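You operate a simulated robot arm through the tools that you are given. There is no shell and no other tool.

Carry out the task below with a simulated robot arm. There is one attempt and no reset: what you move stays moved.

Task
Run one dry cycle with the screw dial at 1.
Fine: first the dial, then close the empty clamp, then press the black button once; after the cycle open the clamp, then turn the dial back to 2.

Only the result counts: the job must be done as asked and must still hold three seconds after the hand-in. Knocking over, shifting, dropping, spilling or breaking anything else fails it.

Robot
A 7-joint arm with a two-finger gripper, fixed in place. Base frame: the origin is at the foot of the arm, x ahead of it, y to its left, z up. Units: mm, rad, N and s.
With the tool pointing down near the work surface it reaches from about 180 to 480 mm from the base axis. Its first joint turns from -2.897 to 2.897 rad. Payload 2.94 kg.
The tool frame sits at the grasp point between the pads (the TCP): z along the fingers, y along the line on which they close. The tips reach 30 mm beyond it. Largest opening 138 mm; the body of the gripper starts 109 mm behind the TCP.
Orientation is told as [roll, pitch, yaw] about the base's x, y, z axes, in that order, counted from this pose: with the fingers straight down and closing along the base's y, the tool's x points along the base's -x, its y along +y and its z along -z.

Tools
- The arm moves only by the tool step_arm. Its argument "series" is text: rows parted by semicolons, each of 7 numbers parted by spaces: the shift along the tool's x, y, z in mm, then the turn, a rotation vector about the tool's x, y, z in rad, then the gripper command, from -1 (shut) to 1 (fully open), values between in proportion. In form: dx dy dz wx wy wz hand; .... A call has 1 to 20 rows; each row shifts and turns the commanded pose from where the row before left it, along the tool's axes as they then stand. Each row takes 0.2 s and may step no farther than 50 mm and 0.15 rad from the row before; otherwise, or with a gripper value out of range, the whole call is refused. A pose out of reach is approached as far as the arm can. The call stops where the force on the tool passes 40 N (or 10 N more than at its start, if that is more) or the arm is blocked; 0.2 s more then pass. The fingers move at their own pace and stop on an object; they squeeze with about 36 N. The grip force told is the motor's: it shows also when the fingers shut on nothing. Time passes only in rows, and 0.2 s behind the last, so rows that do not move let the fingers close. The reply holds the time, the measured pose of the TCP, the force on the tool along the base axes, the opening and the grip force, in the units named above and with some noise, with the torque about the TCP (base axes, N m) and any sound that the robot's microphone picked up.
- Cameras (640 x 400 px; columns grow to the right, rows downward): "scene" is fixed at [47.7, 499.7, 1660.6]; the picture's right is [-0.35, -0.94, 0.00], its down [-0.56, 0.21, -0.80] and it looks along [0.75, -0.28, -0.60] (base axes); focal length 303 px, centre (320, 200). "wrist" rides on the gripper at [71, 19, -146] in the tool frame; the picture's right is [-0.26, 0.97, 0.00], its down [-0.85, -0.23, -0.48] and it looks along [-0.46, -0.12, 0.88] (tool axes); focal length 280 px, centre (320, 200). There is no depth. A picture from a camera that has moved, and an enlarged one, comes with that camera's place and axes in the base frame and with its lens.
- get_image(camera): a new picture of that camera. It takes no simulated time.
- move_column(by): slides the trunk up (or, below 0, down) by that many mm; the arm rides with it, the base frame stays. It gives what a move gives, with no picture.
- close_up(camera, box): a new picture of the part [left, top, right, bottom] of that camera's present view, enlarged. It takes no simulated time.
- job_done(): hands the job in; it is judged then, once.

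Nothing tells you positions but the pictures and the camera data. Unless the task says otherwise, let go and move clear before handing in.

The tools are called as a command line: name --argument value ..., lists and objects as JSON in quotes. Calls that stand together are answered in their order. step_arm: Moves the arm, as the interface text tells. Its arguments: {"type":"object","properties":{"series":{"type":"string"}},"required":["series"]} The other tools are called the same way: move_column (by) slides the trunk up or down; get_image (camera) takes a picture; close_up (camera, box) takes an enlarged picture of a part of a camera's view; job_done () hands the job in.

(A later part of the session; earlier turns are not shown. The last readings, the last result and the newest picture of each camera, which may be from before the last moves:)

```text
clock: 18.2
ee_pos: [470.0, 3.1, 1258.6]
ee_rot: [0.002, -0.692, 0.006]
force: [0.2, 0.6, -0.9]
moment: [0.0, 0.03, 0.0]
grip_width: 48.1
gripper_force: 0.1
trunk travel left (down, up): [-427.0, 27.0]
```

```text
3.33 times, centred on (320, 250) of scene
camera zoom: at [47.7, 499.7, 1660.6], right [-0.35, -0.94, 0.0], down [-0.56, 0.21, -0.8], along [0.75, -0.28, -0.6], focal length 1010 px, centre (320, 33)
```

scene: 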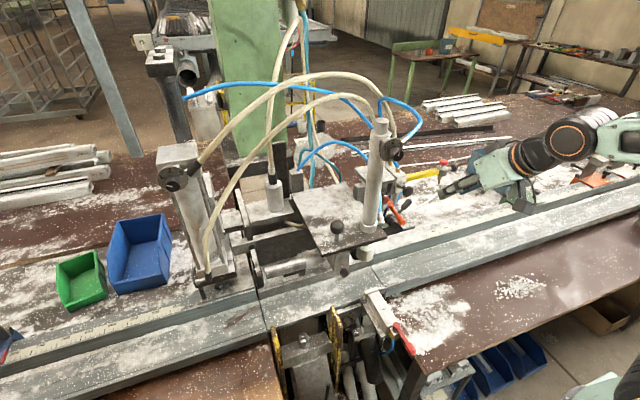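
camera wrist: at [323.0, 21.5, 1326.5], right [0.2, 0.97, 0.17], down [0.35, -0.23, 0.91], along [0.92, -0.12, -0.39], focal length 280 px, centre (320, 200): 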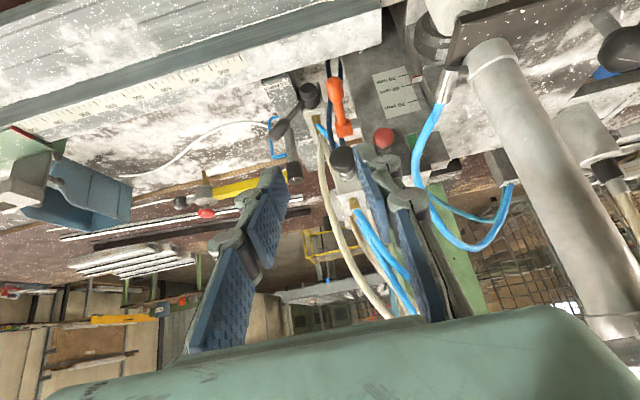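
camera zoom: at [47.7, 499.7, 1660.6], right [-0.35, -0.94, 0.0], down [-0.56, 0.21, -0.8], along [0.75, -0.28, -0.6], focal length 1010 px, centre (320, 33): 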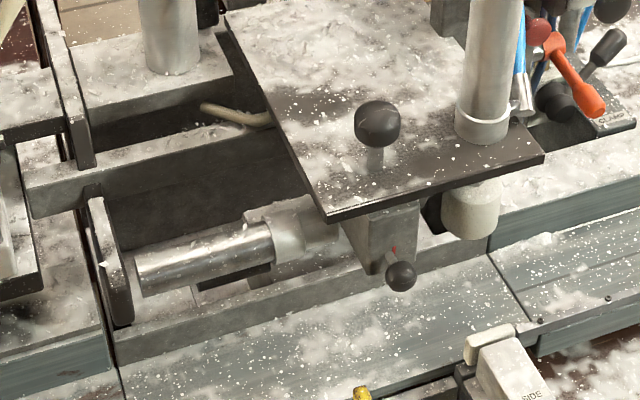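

The lever by the CLAMP label has a black hub near (705, −12, 963) and a handle end near (736, −90, 1005); its axis seems to face me (−x). I'll come lower and more level to see it straight on.

step_arm --series "12.7 -16 34.9 0 -0.127 0 -0.3; 17.1 -16 33 0 -0.127 0 -0.3; 21 -16 30.6 0 -0.127 0 -0.3; 24.7 -16 27.8 0 -0.127 0 -0.3"

get_image --camera "wrist"

get_image --camera "scene"

```text
clock: 19.2
ee_pos: [543.5, -67.9, 1124.8]
ee_rot: [0.003, -1.195, 0.003]
force: [0.3, -0.4, 0.0]
moment: [0.0, 0.02, 0.03]
grip_width: 48.4
gripper_force: 0.1
out of reach, approached as far as the arm can: row 3, 4
trunk travel left (down, up): [-427.0, 27.0]
```

```text
taken
camera wrist: at [381.4, -50.1, 1113.1], right [0.09, 0.97, 0.24], down [-0.13, -0.23, 0.96], along [0.99, -0.12, 0.1], focal length 280 px, centre (320, 200)
```

wrist: 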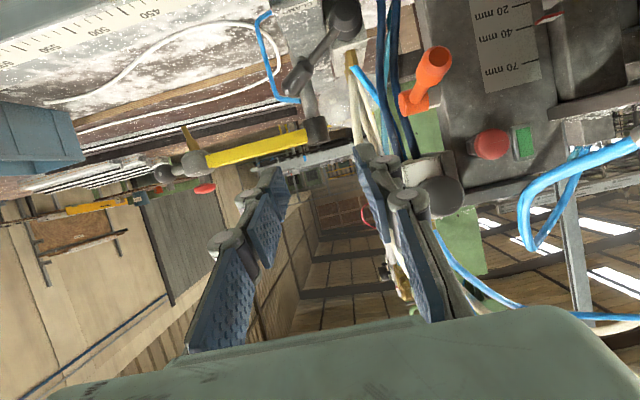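

```text
taken
```

scene: 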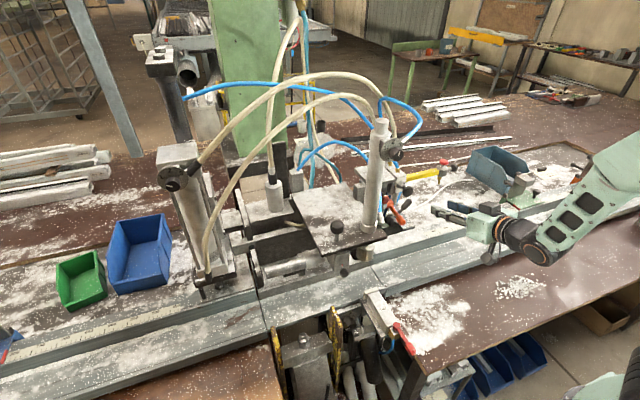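

close_up --camera "wrist" --box '[230, 0, 470, 150]'

close_up --camera "wrist" --box '[370, 100, 550, 230]'

```text
2.67 times, centred on (350, 75) of wrist
camera zoom: at [381.4, -50.1, 1113.1], right [0.09, 0.97, 0.24], down [-0.13, -0.23, 0.96], along [0.99, -0.12, 0.1], focal length 748 px, centre (240, 533)
```

zoom: 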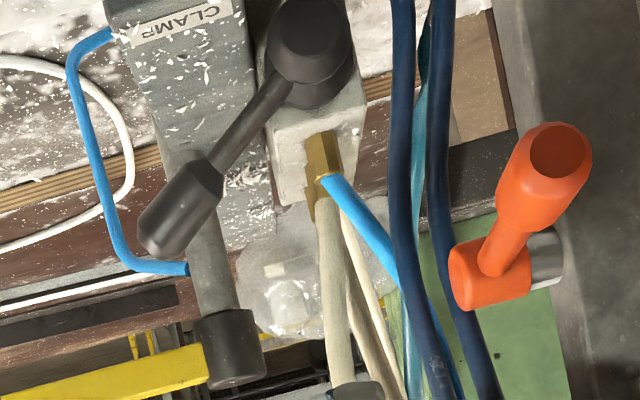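

```text
3.08 times, centred on (460, 165) of wrist
camera zoom: at [381.4, -50.1, 1113.1], right [0.09, 0.97, 0.24], down [-0.13, -0.23, 0.96], along [0.99, -0.12, 0.1], focal length 863 px, centre (-111, 308)
```

zoom: 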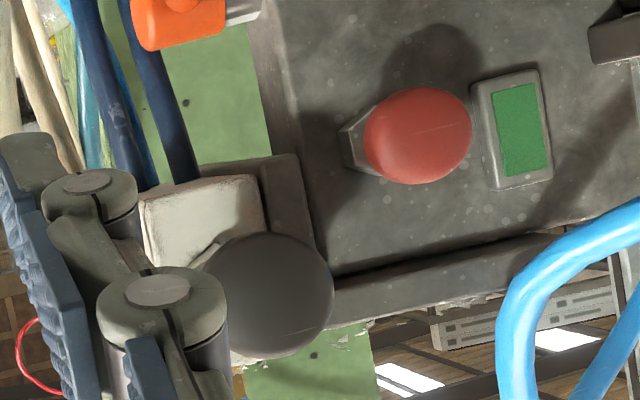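

The panel with the red button faces me (−x), and so does the black mushroom button; the CLAMP lever valve is below. I'll come closer and look slightly down at the lever.

step_arm --series "5.5 -6 32.3 0 0.148 0 -0.5; 0.7 -6 32.7 0 0.148 0 -0.6; 0 0 0 0 0 0 -0.6"

get_image --camera "wrist"

close_up --camera "wrist" --box '[230, 30, 430, 180]'

```text
clock: 20.0
ee_pos: [599.0, -79.9, 1091.2]
ee_rot: [0.0, -0.902, 0.005]
force: [-0.1, -0.1, 0.6]
moment: [-0.03, -0.03, 0.0]
grip_width: 27.7
gripper_force: 0.0
trunk travel left (down, up): [-427.0, 27.0]
```

```text
taken
camera wrist: at [441.1, -62.3, 1126.7], right [0.16, 0.97, 0.21], down [0.15, -0.23, 0.96], along [0.98, -0.12, -0.19], focal length 280 px, centre (320, 200)
```

wrist: 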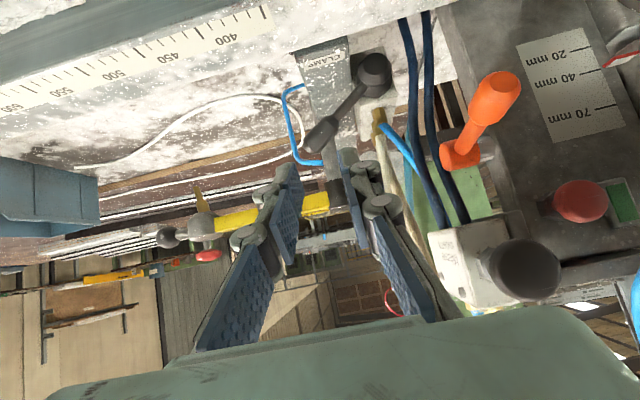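

```text
2.67 times, centred on (330, 105) of wrist
camera zoom: at [441.1, -62.3, 1126.7], right [0.16, 0.97, 0.21], down [0.15, -0.23, 0.96], along [0.98, -0.12, -0.19], focal length 748 px, centre (293, 453)
```

zoom: 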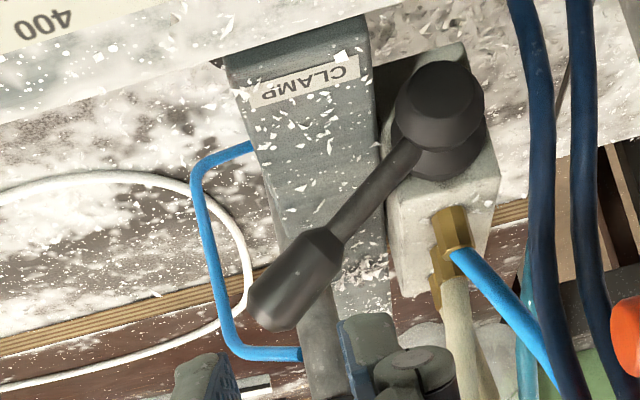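

The CLAMP lever turns about an axis facing me; its handle (mid ≈ (737, −80, 996), end ≈ (744, −96, 1005)) lies about 28° above horizontal to the right, just over the labelled plate, so it should swing upward. I'll orient the tool to come from the front-right and straddle the handle.

step_arm --series "0 0 0 0 -0.148 0 -0.42; 0 0 0 0 -0.148 0 -0.42; 0 0 0 -0.135 0 -0.052 -0.42; 0 0 0 -0.135 0 -0.052 -0.42; 0 0 0 -0.135 0 -0.052 -0.42; 0 0 0 -0.135 0 -0.052 -0.42; 0 0 0 0 0 0 -0.42"

get_image --camera "wrist"

get_image --camera "scene"

```text
clock: 21.6
ee_pos: [599.0, -79.1, 1091.7]
ee_rot: [0.007, -1.2, 0.579]
force: [0.2, -0.6, 1.0]
moment: [-0.01, -0.01, 0.0]
grip_width: 40.1
gripper_force: 0.1
trunk travel left (down, up): [-427.0, 27.0]
```

```text
taken
camera wrist: at [453.7, -152.0, 1078.0], right [-0.45, 0.86, 0.25], down [0.02, -0.27, 0.96], along [0.89, 0.44, 0.11], focal length 280 px, centre (320, 200)
```

wrist: 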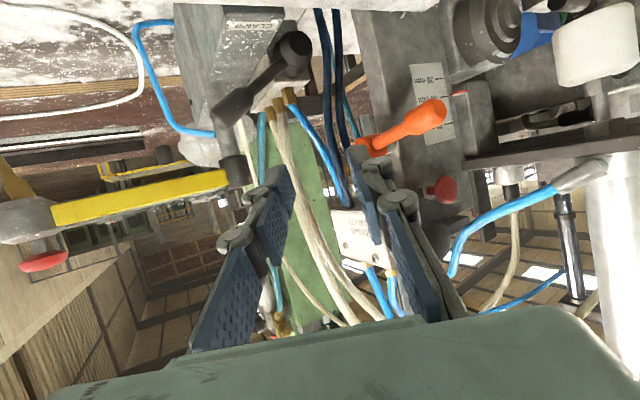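

```text
taken
```

scene: 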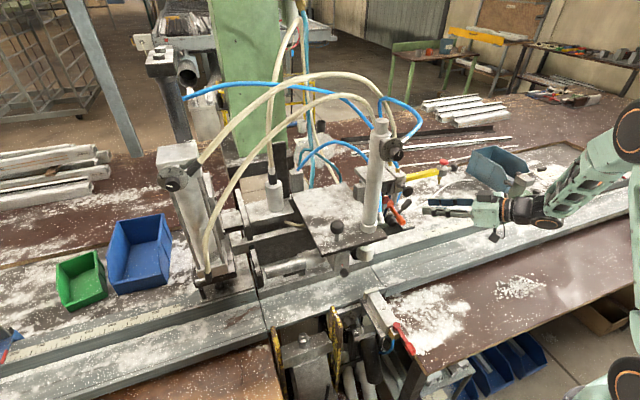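

close_up --camera "wrist" --box '[190, 0, 350, 120]'

close_up --camera "wrist" --box '[340, 0, 640, 240]'

```text
3.33 times, centred on (270, 60) of wrist
camera zoom: at [453.7, -152.0, 1078.0], right [-0.45, 0.86, 0.25], down [0.02, -0.27, 0.96], along [0.89, 0.44, 0.11], focal length 935 px, centre (487, 667)
```

zoom: 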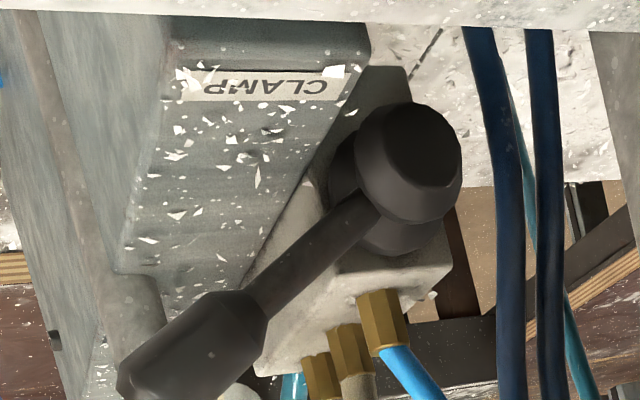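

```text
1.67 times, centred on (490, 120) of wrist
camera zoom: at [453.7, -152.0, 1078.0], right [-0.45, 0.86, 0.25], down [0.02, -0.27, 0.96], along [0.89, 0.44, 0.11], focal length 467 px, centre (37, 333)
```

zoom: 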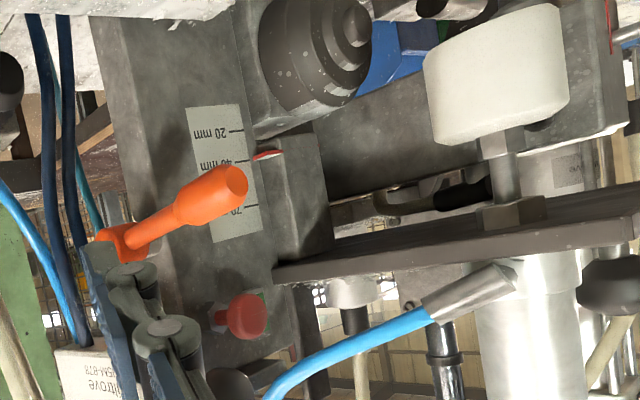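

The white pad under the tilted plate is the clamp foot (raised, so open), and the CLAMP valve has the black lever. I'll shift right and down, and roll the tool so the fingers straddle the handle.

step_arm --series "23.6 -38.5 0 0 0 0 -0.42; 23.6 -38.5 0 0 0 0 -0.42; 0 0 0 0 0 0.135 -0.42; 0 0 0 0 0 0.135 -0.42; 0 0 0 0 0 0.135 -0.42; 0 0 0 0 0 0.135 -0.42; 0 0 0 0 0 0.135 -0.42; 0 0 0 0 0 0.135 -0.42; 0 0 0 0 0 0.135 -0.42; 0 0 0 0 0 0.135 -0.42; 0 0 0 0 0 0.135 -0.42; 0 0 0 0 0 0 -0.42"

get_image --camera "wrist"

get_image --camera "scene"

```text
clock: 24.2
ee_pos: [626.7, -151.5, 1048.3]
ee_rot: [1.178, -0.328, -0.851]
force: [-0.2, -0.7, -0.4]
moment: [0.01, 0.02, 0.01]
grip_width: 40.4
gripper_force: 0.1
trunk travel left (down, up): [-427.0, 27.0]
```

```text
taken
camera wrist: at [471.3, -167.4, 1094.8], right [0.25, 0.27, 0.93], down [0.14, -0.96, 0.24], along [0.96, 0.07, -0.28], focal length 280 px, centre (320, 200)
```

wrist: 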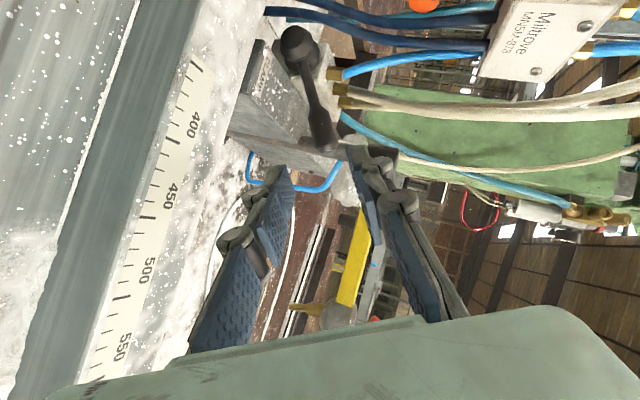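

```text
taken
```

scene: 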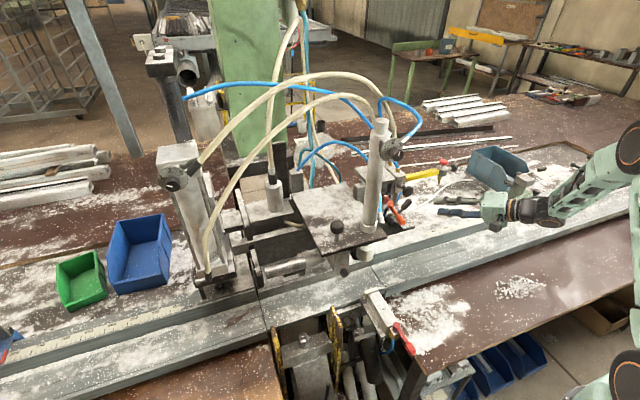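

close_up --camera "wrist" --box '[220, 0, 420, 200]'

```text
2.00 times, centred on (320, 100) of wrist
camera zoom: at [471.3, -167.4, 1094.8], right [0.25, 0.27, 0.93], down [0.14, -0.96, 0.24], along [0.96, 0.07, -0.28], focal length 561 px, centre (320, 400)
```

zoom: 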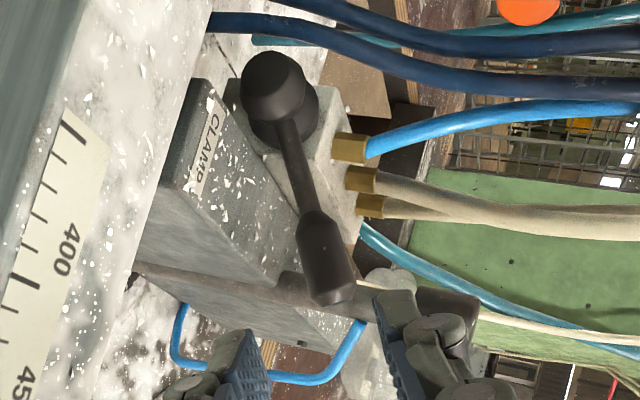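

The handle lines up with the tool axis: advancing about 117 mm puts the fingers either side of it (tips at x≈740, short of the grey post behind at x≈760).

step_arm --series "0 1 35 0 0 0 -0.42; 0 1 35 0 0 0 -0.42; 0 0 25 0 0 0 -0.42"

get_image --camera "wrist"

close_up --camera "scene" --box '[370, 160, 500, 250]'

```text
clock: 25.0
ee_pos: [703.0, -100.6, 1016.8]
ee_rot: [1.176, -0.329, -0.851]
force: [-0.3, 0.0, 0.2]
moment: [0.01, 0.0, 0.0]
grip_width: 40.1
gripper_force: 0.1
trunk travel left (down, up): [-427.0, 27.0]
```

```text
taken
camera wrist: at [546.8, -116.3, 1063.1], right [0.25, 0.27, 0.93], down [0.14, -0.96, 0.25], along [0.96, 0.07, -0.28], focal length 280 px, centre (320, 200)
```

wrist: 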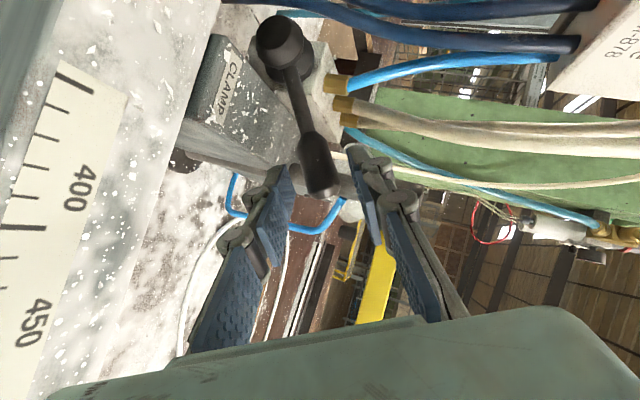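

```text
4.44 times, centred on (435, 205) of scene
camera zoom: at [47.7, 499.7, 1660.6], right [-0.35, -0.94, 0.0], down [-0.56, 0.21, -0.8], along [0.75, -0.28, -0.6], focal length 1347 px, centre (-191, 178)
```

zoom: 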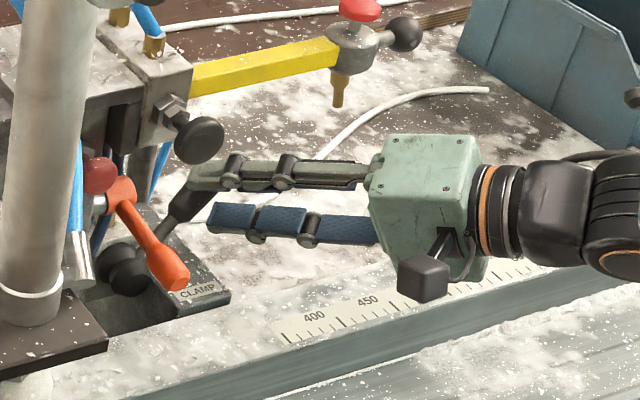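

Straddling looks right. Advancing the last 20 mm.

step_arm --series "0 0 12 0 0 0 -0.42; 0 0 8 0 0 0 -0.42; 0 0 0 0 0 0 -0.42"

close_up --camera "wrist" --box '[200, 0, 440, 240]'

close_up --camera "scene" --box '[370, 160, 500, 250]'

```text
clock: 25.8
ee_pos: [716.3, -90.3, 1008.0]
ee_rot: [1.178, -0.327, -0.853]
force: [-0.8, -0.3, 0.5]
moment: [-0.01, 0.0, -0.04]
grip_width: 39.9
gripper_force: 0.0
trunk travel left (down, up): [-427.0, 27.0]
```

```text
1.67 times, centred on (320, 120) of wrist
camera zoom: at [561.2, -105.9, 1055.6], right [0.25, 0.27, 0.93], down [0.14, -0.96, 0.25], along [0.96, 0.07, -0.28], focal length 467 px, centre (320, 333)
```

zoom: 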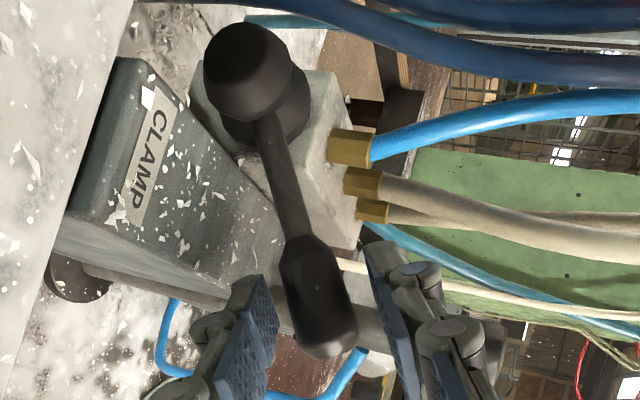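

```text
4.44 times, centred on (435, 205) of scene
camera zoom: at [47.7, 499.7, 1660.6], right [-0.35, -0.94, 0.0], down [-0.56, 0.21, -0.8], along [0.75, -0.28, -0.6], focal length 1347 px, centre (-191, 178)
```

zoom: 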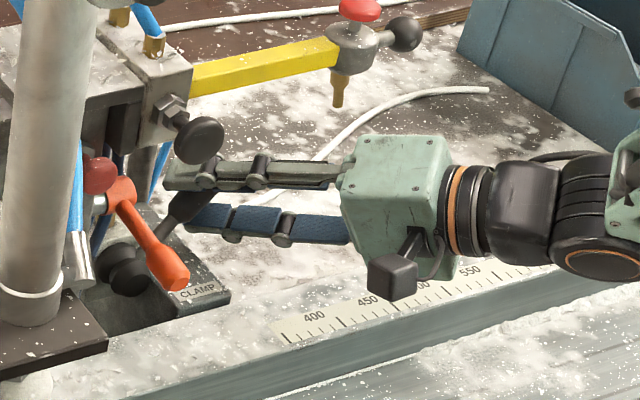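

The handle is between the fingers. I'll lift it along its arc (the tool's y direction) in small steps and watch the force.

step_arm --series "0 5 0 0 0 0 -0.42; 0 5 0 0 0 0 -0.42; 0 5 0 0 0 -0.05 -0.42; 0 5 0 0 0 -0.05 -0.42; 0 5 0 0 0 -0.05 -0.42"

close_up --camera "wrist" --box '[200, 0, 440, 240]'

close_up --camera "scene" --box '[370, 160, 500, 250]'

```text
clock: 27.0
ee_pos: [718.6, -84.4, 1022.0]
ee_rot: [1.142, -0.461, -0.789]
force: [-5.1, -8.7, -24.6]
moment: [0.19, 0.57, -0.18]
grip_width: 56.8
gripper_force: 12.5
trunk travel left (down, up): [-427.0, 27.0]
```

```text
1.67 times, centred on (320, 120) of wrist
camera zoom: at [560.5, -101.6, 1060.7], right [0.18, 0.39, 0.9], down [0.17, -0.92, 0.37], along [0.97, 0.08, -0.23], focal length 467 px, centre (320, 333)
```

zoom: 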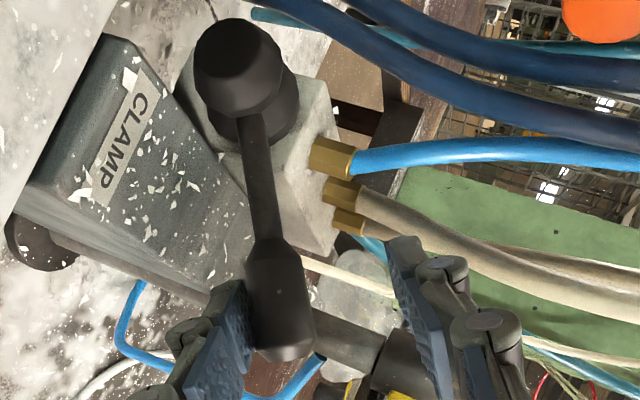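

```text
4.44 times, centred on (435, 205) of scene
camera zoom: at [47.7, 499.7, 1660.6], right [-0.35, -0.94, 0.0], down [-0.56, 0.21, -0.8], along [0.75, -0.28, -0.6], focal length 1347 px, centre (-191, 178)
```

zoom: 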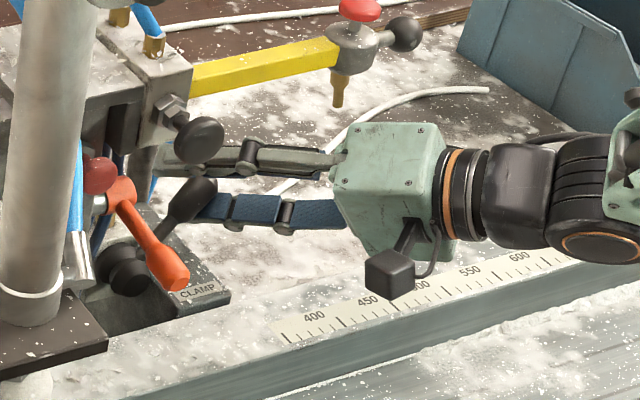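

Pushing up with ~25 N only spread the fingers; the lever didn't move, so it's likely at that stop. I'll ease back and try the other way (down) gently.

step_arm --series "0 -6 0 0 0 0.05 -0.42; 0 -6 0 0 0 0.05 -0.42; 0 -6 0 0 0 0.05 -0.42; 0 -5 0 0 0 0 -0.45; 0 -5 0 0 0 0 -0.45; 0 0 0 0 0 0 -0.45"

close_up --camera "wrist" --box '[200, 0, 440, 240]'

close_up --camera "scene" --box '[370, 160, 500, 250]'

```text
clock: 28.4
ee_pos: [717.2, -94.3, 1005.5]
ee_rot: [1.178, -0.331, -0.851]
force: [0.8, 0.1, 0.2]
moment: [0.0, 0.0, 0.01]
grip_width: 37.9
gripper_force: 0.1
trunk travel left (down, up): [-427.0, 27.0]
```

```text
1.67 times, centred on (320, 120) of wrist
camera zoom: at [561.2, -109.5, 1052.4], right [0.25, 0.27, 0.93], down [0.14, -0.96, 0.25], along [0.96, 0.07, -0.28], focal length 467 px, centre (320, 333)
```

zoom: 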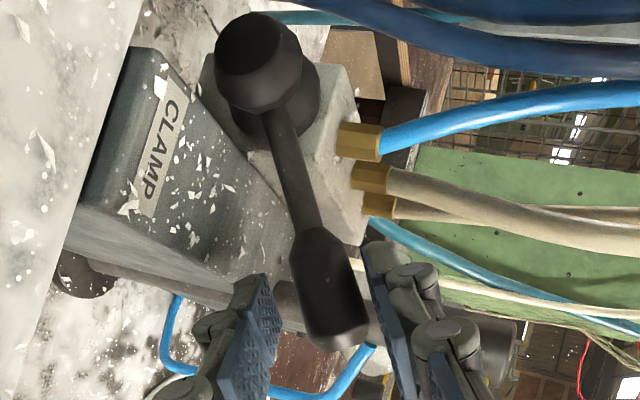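

```text
4.44 times, centred on (435, 205) of scene
camera zoom: at [47.7, 499.7, 1660.6], right [-0.35, -0.94, 0.0], down [-0.56, 0.21, -0.8], along [0.75, -0.28, -0.6], focal length 1347 px, centre (-191, 178)
```

zoom: 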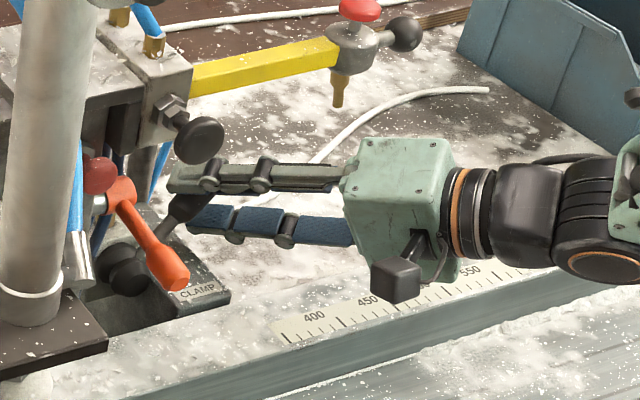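

No contact force yet that way, and the lower finger would run into the plate. I'll back out, close the fingers, and press down on the handle from above instead.

step_arm --series "0 2 -40 0 0 0 -0.45; 0 28 -5 0 0 0 -0.7; 0 0 0 0 0 0 -1; 0 0 0 0 0 0 -1; 0 0 25 0 0 0 -1; 0 0 18 0 0 0 -1; 0 0 0 0 0 0 -1"

close_up --camera "wrist" --box '[200, 0, 440, 240]'

close_up --camera "scene" --box '[370, 160, 500, 250]'

```text
clock: 30.0
ee_pos: [720.1, -79.7, 1031.7]
ee_rot: [1.178, -0.328, -0.852]
force: [-0.3, 0.1, 0.3]
moment: [0.0, 0.01, 0.0]
grip_width: 0.0
gripper_force: 28.7
trunk travel left (down, up): [-427.0, 27.0]
```

```text
1.67 times, centred on (320, 120) of wrist
camera zoom: at [563.7, -95.8, 1078.5], right [0.25, 0.27, 0.93], down [0.14, -0.96, 0.25], along [0.96, 0.07, -0.28], focal length 467 px, centre (320, 333)
```

zoom: 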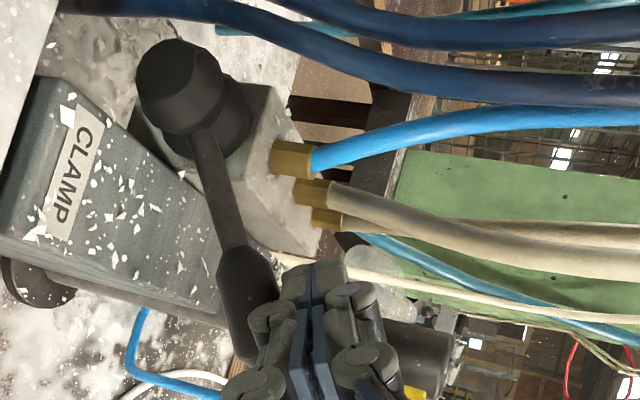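

```text
4.44 times, centred on (435, 205) of scene
camera zoom: at [47.7, 499.7, 1660.6], right [-0.35, -0.94, 0.0], down [-0.56, 0.21, -0.8], along [0.75, -0.28, -0.6], focal length 1347 px, centre (-191, 178)
```

zoom: 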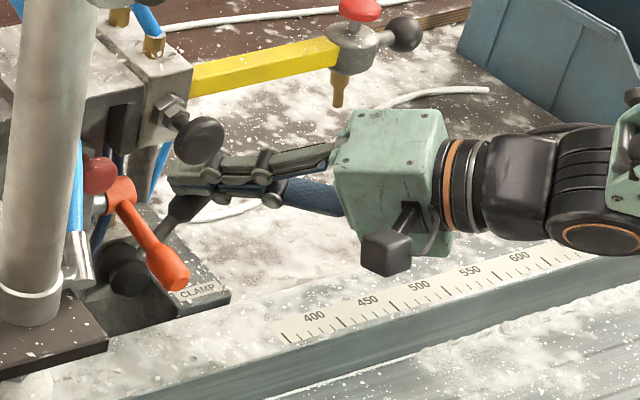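

Closed fingers are just above the handle. Pressing down in small steps.

step_arm --series "0 -4 0 0 0 0 -1; 0 -4 0 0 0 0 -1; 0 -4 0 0 0 0 -1; 0 -4 0 0 0 0 -1; 0 -4 0 0 0 0 -1"

close_up --camera "wrist" --box '[200, 0, 440, 240]'

close_up --camera "scene" --box '[370, 160, 500, 250]'

```text
clock: 31.1
ee_pos: [718.1, -80.5, 1030.0]
ee_rot: [1.207, -0.337, -0.846]
force: [-1.5, 5.4, 11.2]
moment: [0.04, -0.06, 0.05]
grip_width: 0.0
gripper_force: 28.5
trunk travel left (down, up): [-427.0, 27.0]
stopped in row 5: the force on the tool passed its limit at 42 N (the readings are from after the stop); the commanded pose is now the measured one
```

```text
1.67 times, centred on (320, 120) of wrist
camera zoom: at [562.0, -98.9, 1073.1], right [0.22, 0.27, 0.94], down [0.15, -0.96, 0.24], along [0.96, 0.08, -0.25], focal length 467 px, centre (320, 333)
```

zoom: 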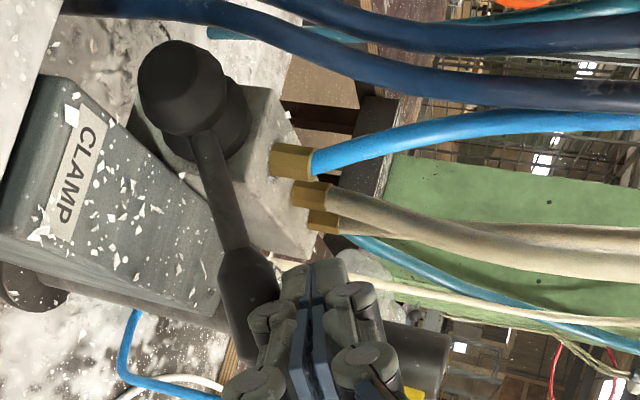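

```text
4.44 times, centred on (435, 205) of scene
camera zoom: at [47.7, 499.7, 1660.6], right [-0.35, -0.94, 0.0], down [-0.56, 0.21, -0.8], along [0.75, -0.28, -0.6], focal length 1347 px, centre (-191, 178)
```

zoom: 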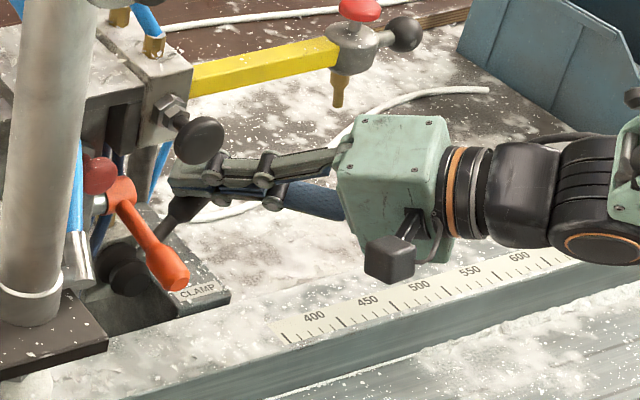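

Downward also resists at 42 N with no motion, so the lever may swing another way. I'll back off, straddle the handle again, pinch it and test pulling it toward me (−x).

step_arm --series "0 4 -20 0 0 0 -1; 0 0 -25 0 0 0 -0.8; 0 -15 0 0 0 0 -0.45; 0 -14 0 0 0 0 -0.42; 0 0 0 0 0 0 -0.42; 0 0 22 0 0 0 -0.42; 0 0 22 0 0 0 -0.42; 0 0 0 0 0 0 -0.42"

close_up --camera "wrist" --box '[200, 0, 440, 240]'

```text
clock: 32.9
ee_pos: [716.6, -96.1, 1004.4]
ee_rot: [1.196, -0.332, -0.848]
force: [0.3, 0.5, 0.4]
moment: [0.0, -0.01, 0.01]
grip_width: 39.9
gripper_force: 0.1
trunk travel left (down, up): [-427.0, 27.0]
```

```text
1.67 times, centred on (320, 120) of wrist
camera zoom: at [560.4, -113.6, 1048.4], right [0.23, 0.27, 0.93], down [0.14, -0.96, 0.24], along [0.96, 0.08, -0.26], focal length 467 px, centre (320, 333)
```

zoom: 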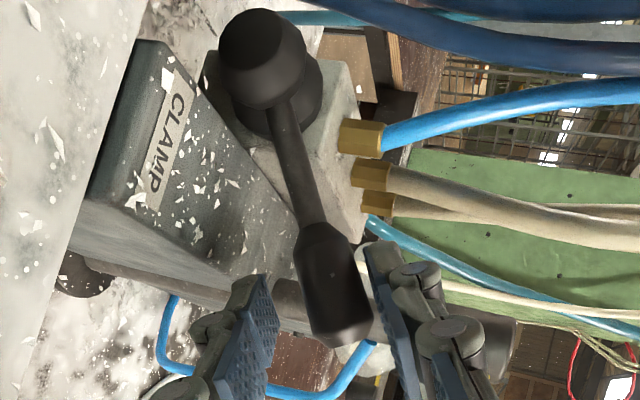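

Now pinching the handle.

step_arm --series "0 4 3 0 0 0 -0.5; 0 0 0 0 0 0 -0.8; 0 0 0 0 0 0 -1; 0 0 0 0 0 0 -1"

close_up --camera "wrist" --box '[200, 0, 440, 240]'

```text
clock: 33.9
ee_pos: [719.7, -90.7, 1007.9]
ee_rot: [1.199, -0.337, -0.848]
force: [3.7, 5.8, 6.8]
moment: [-0.73, -0.59, -0.33]
grip_width: 22.7
gripper_force: 45.1
trunk travel left (down, up): [-427.0, 27.0]
```

```text
1.67 times, centred on (320, 120) of wrist
camera zoom: at [563.0, -109.0, 1051.7], right [0.23, 0.27, 0.94], down [0.14, -0.96, 0.24], along [0.96, 0.08, -0.26], focal length 467 px, centre (320, 333)
```

zoom: 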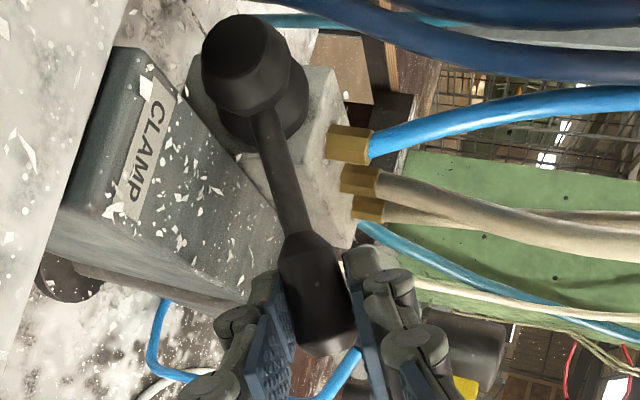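

Pinched firmly. Pulling −x in small steps.

step_arm --series "2.5 -0.4 -3.1 0 0 0 -1; 2.5 -0.4 -3.1 0 0 0 -1; 2.5 -0.4 -3.1 0 0 0 -1"

close_up --camera "wrist" --box '[200, 0, 440, 240]'

close_up --camera "scene" --box '[370, 160, 500, 250]'

```text
clock: 34.7
ee_pos: [707.0, -92.8, 1006.7]
ee_rot: [1.199, -0.337, -0.85]
force: [13.2, 0.7, 14.4]
moment: [-0.51, -0.81, -0.88]
grip_width: 22.8
gripper_force: 45.1
trunk travel left (down, up): [-427.0, 27.0]
```

```text
1.67 times, centred on (320, 120) of wrist
camera zoom: at [551.4, -110.0, 1051.3], right [0.23, 0.27, 0.94], down [0.14, -0.96, 0.24], along [0.96, 0.08, -0.26], focal length 467 px, centre (320, 333)
```

zoom: 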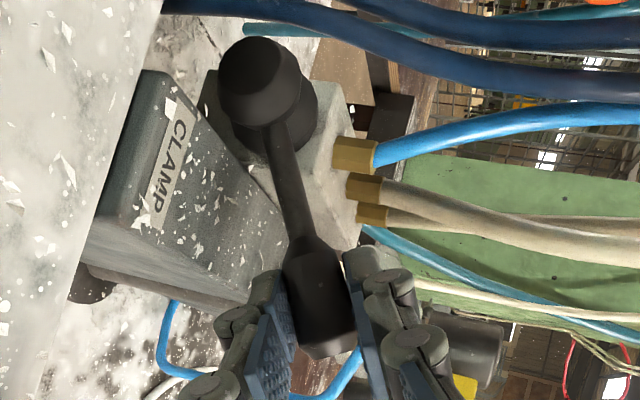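

```text
4.44 times, centred on (435, 205) of scene
camera zoom: at [47.7, 499.7, 1660.6], right [-0.35, -0.94, 0.0], down [-0.56, 0.21, -0.8], along [0.75, -0.28, -0.6], focal length 1347 px, centre (-191, 178)
```

zoom: 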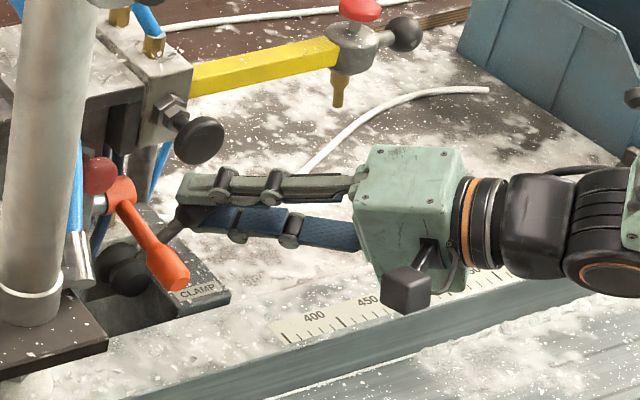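

The handle came with the fingers (−13 mm at low force): the lever swings forward, toward −x. Continuing the pull along that arc.

step_arm --series "2.5 -0.4 -3.1 0 0 0 -1; 2.5 -0.4 -3.1 0 0 0 -1; 2.5 -0.4 -3.1 0 0 0 -1; 2.5 -0.4 -3.1 0 0 0 -1"

close_up --camera "wrist" --box '[200, 0, 440, 240]'

```text
clock: 35.7
ee_pos: [691.5, -91.6, 1005.4]
ee_rot: [1.2, -0.338, -0.848]
force: [13.7, 2.2, 13.0]
moment: [-0.34, -0.71, -0.98]
grip_width: 22.6
gripper_force: 44.9
trunk travel left (down, up): [-427.0, 27.0]
```

```text
1.67 times, centred on (320, 120) of wrist
camera zoom: at [535.3, -109.2, 1050.4], right [0.23, 0.27, 0.94], down [0.14, -0.96, 0.24], along [0.96, 0.08, -0.26], focal length 467 px, centre (320, 333)
```

zoom: 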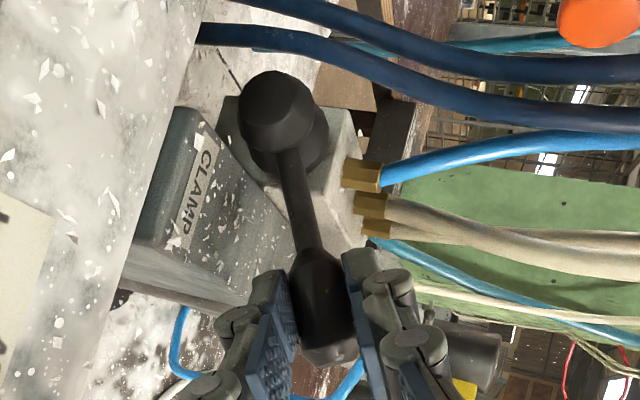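

step_arm --series "2.5 -0.4 -3.1 0 0 0 -1; 2.5 -0.4 -3.1 0 0 0 -1; 2.5 -0.4 -3.1 0 0 0 -1; 2.5 -0.4 -3.1 0 0 0 -1; 2.5 -0.4 -3.1 0 0 0 -1"

close_up --camera "wrist" --box '[200, 0, 440, 240]'

close_up --camera "scene" --box '[320, 180, 480, 290]'

```text
clock: 36.9
ee_pos: [670.6, -89.5, 1006.6]
ee_rot: [1.199, -0.333, -0.844]
force: [11.6, 12.3, 11.4]
moment: [-0.04, -0.69, -0.56]
grip_width: 22.1
gripper_force: 44.8
trunk travel left (down, up): [-427.0, 27.0]
```

```text
1.67 times, centred on (320, 120) of wrist
camera zoom: at [514.5, -107.5, 1050.2], right [0.23, 0.27, 0.94], down [0.15, -0.96, 0.24], along [0.96, 0.08, -0.26], focal length 467 px, centre (320, 333)
```

zoom: 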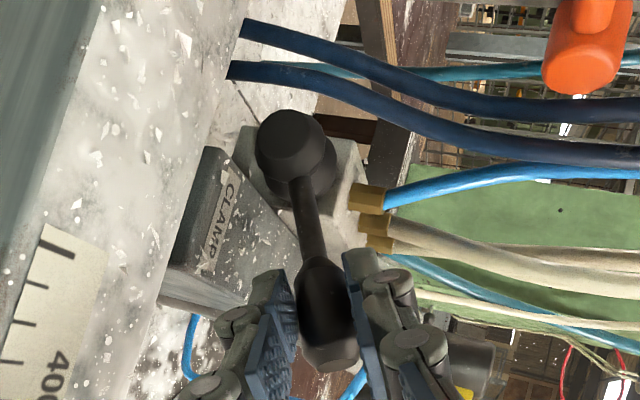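

```text
3.64 times, centred on (400, 235) of scene
camera zoom: at [47.7, 499.7, 1660.6], right [-0.35, -0.94, 0.0], down [-0.56, 0.21, -0.8], along [0.75, -0.28, -0.6], focal length 1102 px, centre (29, 73)
```

zoom: 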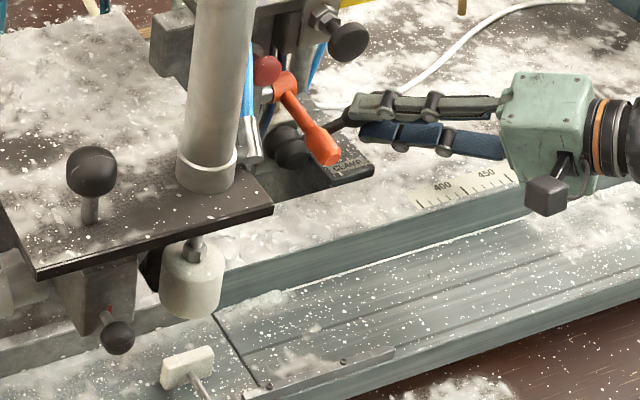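

The clamp foot appears to be coming down. Looking at the whole scene before finishing the throw.

close_up --camera "scene" --box '[240, 190, 420, 350]'

```text
2.50 times, centred on (330, 270) of scene
camera zoom: at [47.7, 499.7, 1660.6], right [-0.35, -0.94, 0.0], down [-0.56, 0.21, -0.8], along [0.75, -0.28, -0.6], focal length 758 px, centre (295, 25)
```

zoom: 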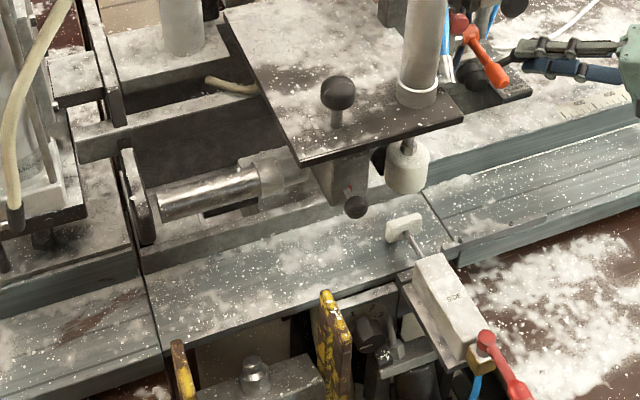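

The lever works: the foot has come down and the SIDE pad has extended, so the clamp closed. I'll pull a little farther to make sure it's at its stop, then release.

step_arm --series "2.5 -0.4 -3.1 0 0 0 -1; 2.5 -0.4 -3.1 0 0 0 -1; 0 0 0 0 0 0 -1"

close_up --camera "wrist" --box '[200, 0, 440, 240]'

close_up --camera "scene" --box '[240, 190, 420, 350]'

```text
clock: 37.7
ee_pos: [664.3, -87.6, 1005.5]
ee_rot: [1.201, -0.334, -0.845]
force: [15.2, 17.3, 11.6]
moment: [0.05, -0.84, -0.6]
grip_width: 22.4
gripper_force: 45.2
trunk travel left (down, up): [-427.0, 27.0]
```

```text
1.67 times, centred on (320, 120) of wrist
camera zoom: at [507.3, -106.8, 1050.0], right [0.23, 0.27, 0.94], down [0.15, -0.96, 0.24], along [0.96, 0.08, -0.26], focal length 467 px, centre (320, 333)
```

zoom: 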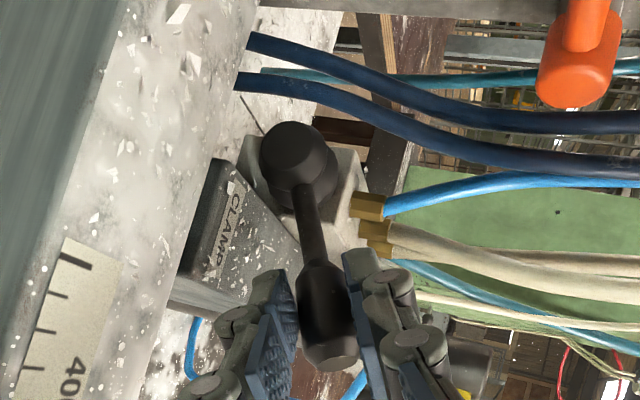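

```text
2.50 times, centred on (330, 270) of scene
camera zoom: at [47.7, 499.7, 1660.6], right [-0.35, -0.94, 0.0], down [-0.56, 0.21, -0.8], along [0.75, -0.28, -0.6], focal length 758 px, centre (295, 25)
```

zoom: 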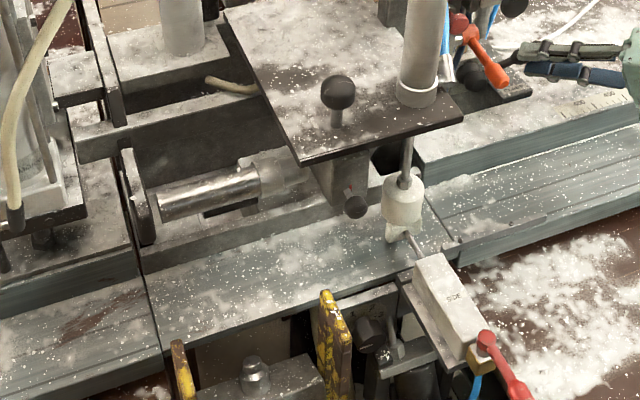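

The foot keeps lowering as time passes. I'll follow the lever's arc a bit farther to find its stop.

step_arm --series "3.6 -0.3 -1.6 0 0 0 -1; 3.6 -0.3 -1.6 0 0 0 -1; 3.6 -0.3 -1.6 0 0 0 -1"

close_up --camera "wrist" --box '[200, 0, 440, 240]'

close_up --camera "scene" --box '[240, 190, 420, 350]'

```text
clock: 38.5
ee_pos: [644.9, -88.7, 998.0]
ee_rot: [1.186, -0.328, -0.846]
force: [-3.3, 0.1, -2.4]
moment: [0.19, -0.4, -0.16]
grip_width: 0.0
gripper_force: 28.3
trunk travel left (down, up): [-427.0, 27.0]
```

```text
1.67 times, centred on (320, 120) of wrist
camera zoom: at [490.8, -106.1, 1044.4], right [0.25, 0.27, 0.93], down [0.15, -0.96, 0.24], along [0.96, 0.08, -0.27], focal length 467 px, centre (320, 333)
```

zoom: 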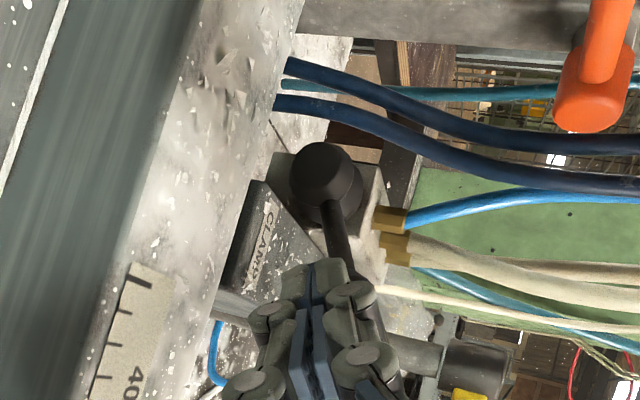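

```text
2.50 times, centred on (330, 270) of scene
camera zoom: at [47.7, 499.7, 1660.6], right [-0.35, -0.94, 0.0], down [-0.56, 0.21, -0.8], along [0.75, -0.28, -0.6], focal length 758 px, centre (295, 25)
```

zoom: 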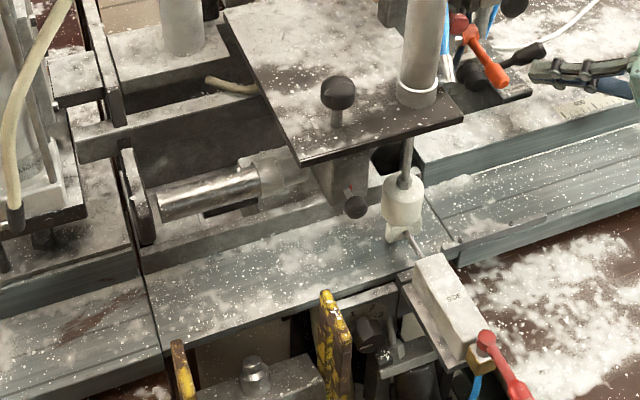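

The fingers slipped off at the lever's stop; the clamp foot is down and the SIDE pad is out. Backing off and checking that it stays closed.

step_arm --series "0 0 -30 0 0 0 -1; 0 0 -40 0 0 0 -1; 0 0 -30 0 0 0 -1; 0 0 0 0 0 0 -1"

get_image --camera "wrist"

get_image --camera "scene"

close_up --camera "scene" --box '[300, 160, 480, 310]'

```text
clock: 39.5
ee_pos: [573.9, -141.5, 1038.7]
ee_rot: [1.197, -0.334, -0.849]
force: [-0.2, -0.7, 0.4]
moment: [0.03, -0.02, 0.0]
grip_width: 0.0
gripper_force: 28.8
trunk travel left (down, up): [-427.0, 27.0]
```

```text
taken
camera wrist: at [417.7, -158.3, 1083.1], right [0.23, 0.27, 0.93], down [0.14, -0.96, 0.24], along [0.96, 0.08, -0.26], focal length 280 px, centre (320, 200)
```

wrist: 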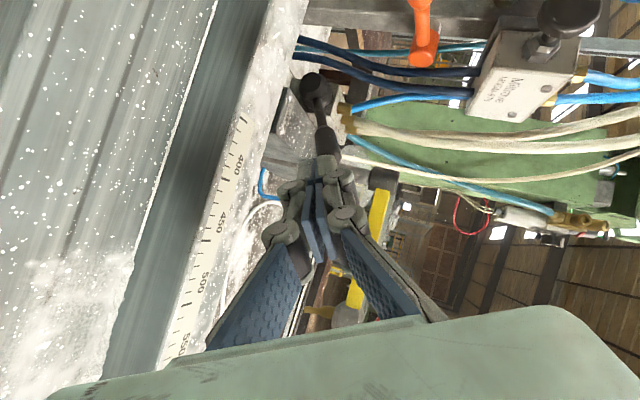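

```text
taken
```

scene: 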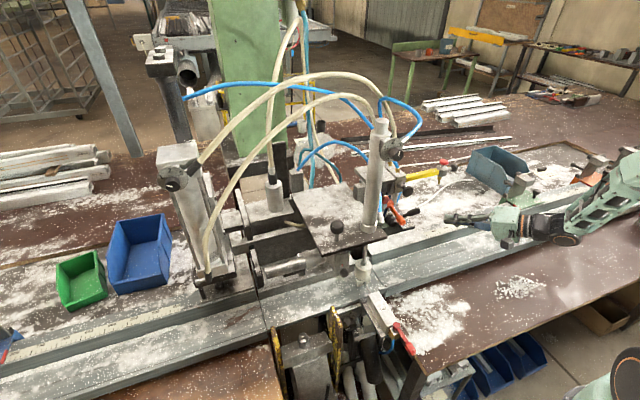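

```text
2.67 times, centred on (390, 235) of scene
camera zoom: at [47.7, 499.7, 1660.6], right [-0.35, -0.94, 0.0], down [-0.56, 0.21, -0.8], along [0.75, -0.28, -0.6], focal length 808 px, centre (133, 107)
```

zoom: 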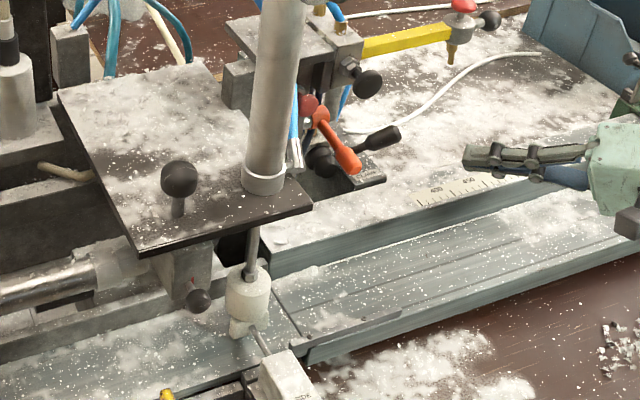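

The clamp is closed and stays so. Next the black button: I unroll and straighten the tool, rise, and look at the button from the front.

step_arm --series "0 0 0 0 0 -0.135 -1; 0 0 0 0 0 -0.135 -1; 0 0 0 0 0 -0.135 -1; 0 0 0 0 0 -0.135 -1; 0 0 0 0 0 -0.135 -1; 0 0 0 0 0 -0.135 -1; 0 0 0 0 0 -0.135 -1; 0 0 0 0 0 -0.135 -1; 0 0 0 0 0 -0.135 -1; 0 0 0 0.135 0 0.052 -1; 0 0 0 0.135 0 0.052 -1; 0 0 0 0.135 0 0.052 -1; 0 0 0 0.135 0 0.052 -1; -46 0 -18 0 0 0 -1; -46 0 -18 0 0 0 -1; 0 0 0 0 0 0 -1"

get_image --camera "wrist"

get_image --camera "scene"

```text
clock: 42.9
ee_pos: [572.4, -142.2, 1135.4]
ee_rot: [0.026, -1.216, -0.009]
force: [0.4, -0.2, -0.6]
moment: [0.02, -0.02, 0.03]
grip_width: 0.0
gripper_force: 28.2
trunk travel left (down, up): [-427.0, 27.0]
```

```text
taken
camera wrist: at [410.7, -124.6, 1119.5], right [0.08, 0.96, 0.25], down [-0.15, -0.24, 0.96], along [0.99, -0.11, 0.12], focal length 280 px, centre (320, 200)
```

wrist: 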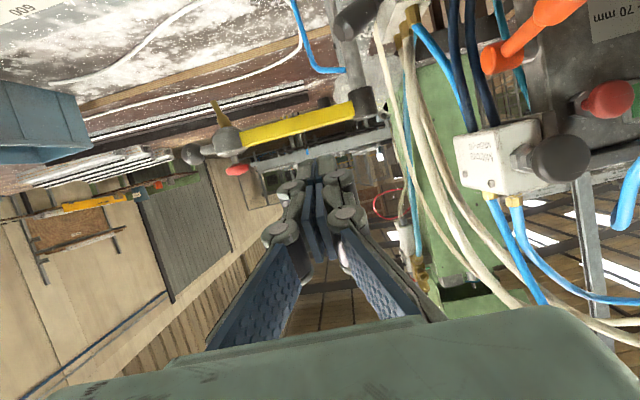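

```text
taken
```

scene: 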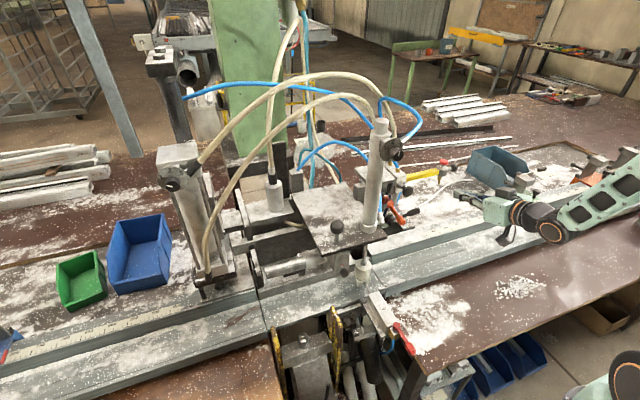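

The clamp still holds. Moving left to face the black button from a safe stand-off.

step_arm --series "-6 47 -8 0 0 0 -1; -6 47 -8 0 0 0 -1; -6 47 -8 0 0 0 -1; 0 0 0 0 0 0 -1"

get_image --camera "wrist"

close_up --camera "scene" --box '[370, 140, 480, 230]'

```text
clock: 43.9
ee_pos: [554.9, -0.2, 1160.2]
ee_rot: [0.024, -1.214, -0.005]
force: [0.4, 0.1, -0.5]
moment: [0.02, 0.05, -0.01]
grip_width: 0.2
gripper_force: 28.5
trunk travel left (down, up): [-427.0, 27.0]
```

```text
taken
camera wrist: at [392.4, 16.6, 1144.6], right [0.07, 0.96, 0.25], down [-0.15, -0.24, 0.96], along [0.99, -0.11, 0.12], focal length 280 px, centre (320, 200)
```

wrist: 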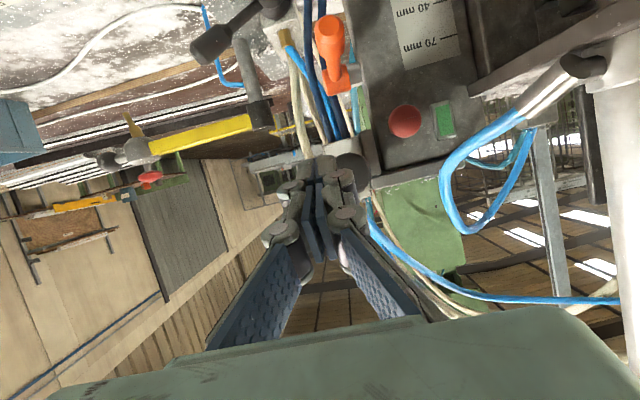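

```text
4.44 times, centred on (425, 185) of scene
camera zoom: at [47.7, 499.7, 1660.6], right [-0.35, -0.94, 0.0], down [-0.56, 0.21, -0.8], along [0.75, -0.28, -0.6], focal length 1347 px, centre (-147, 267)
```

zoom: 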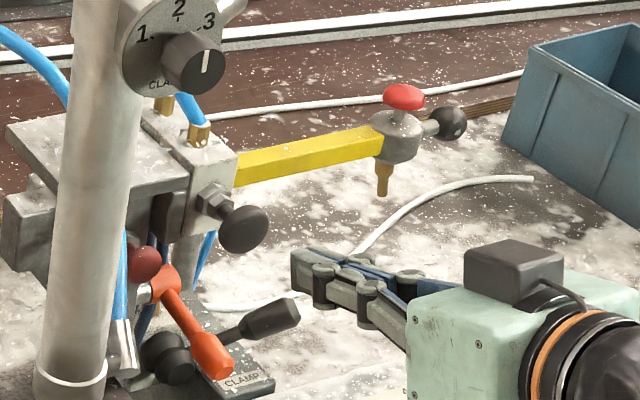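

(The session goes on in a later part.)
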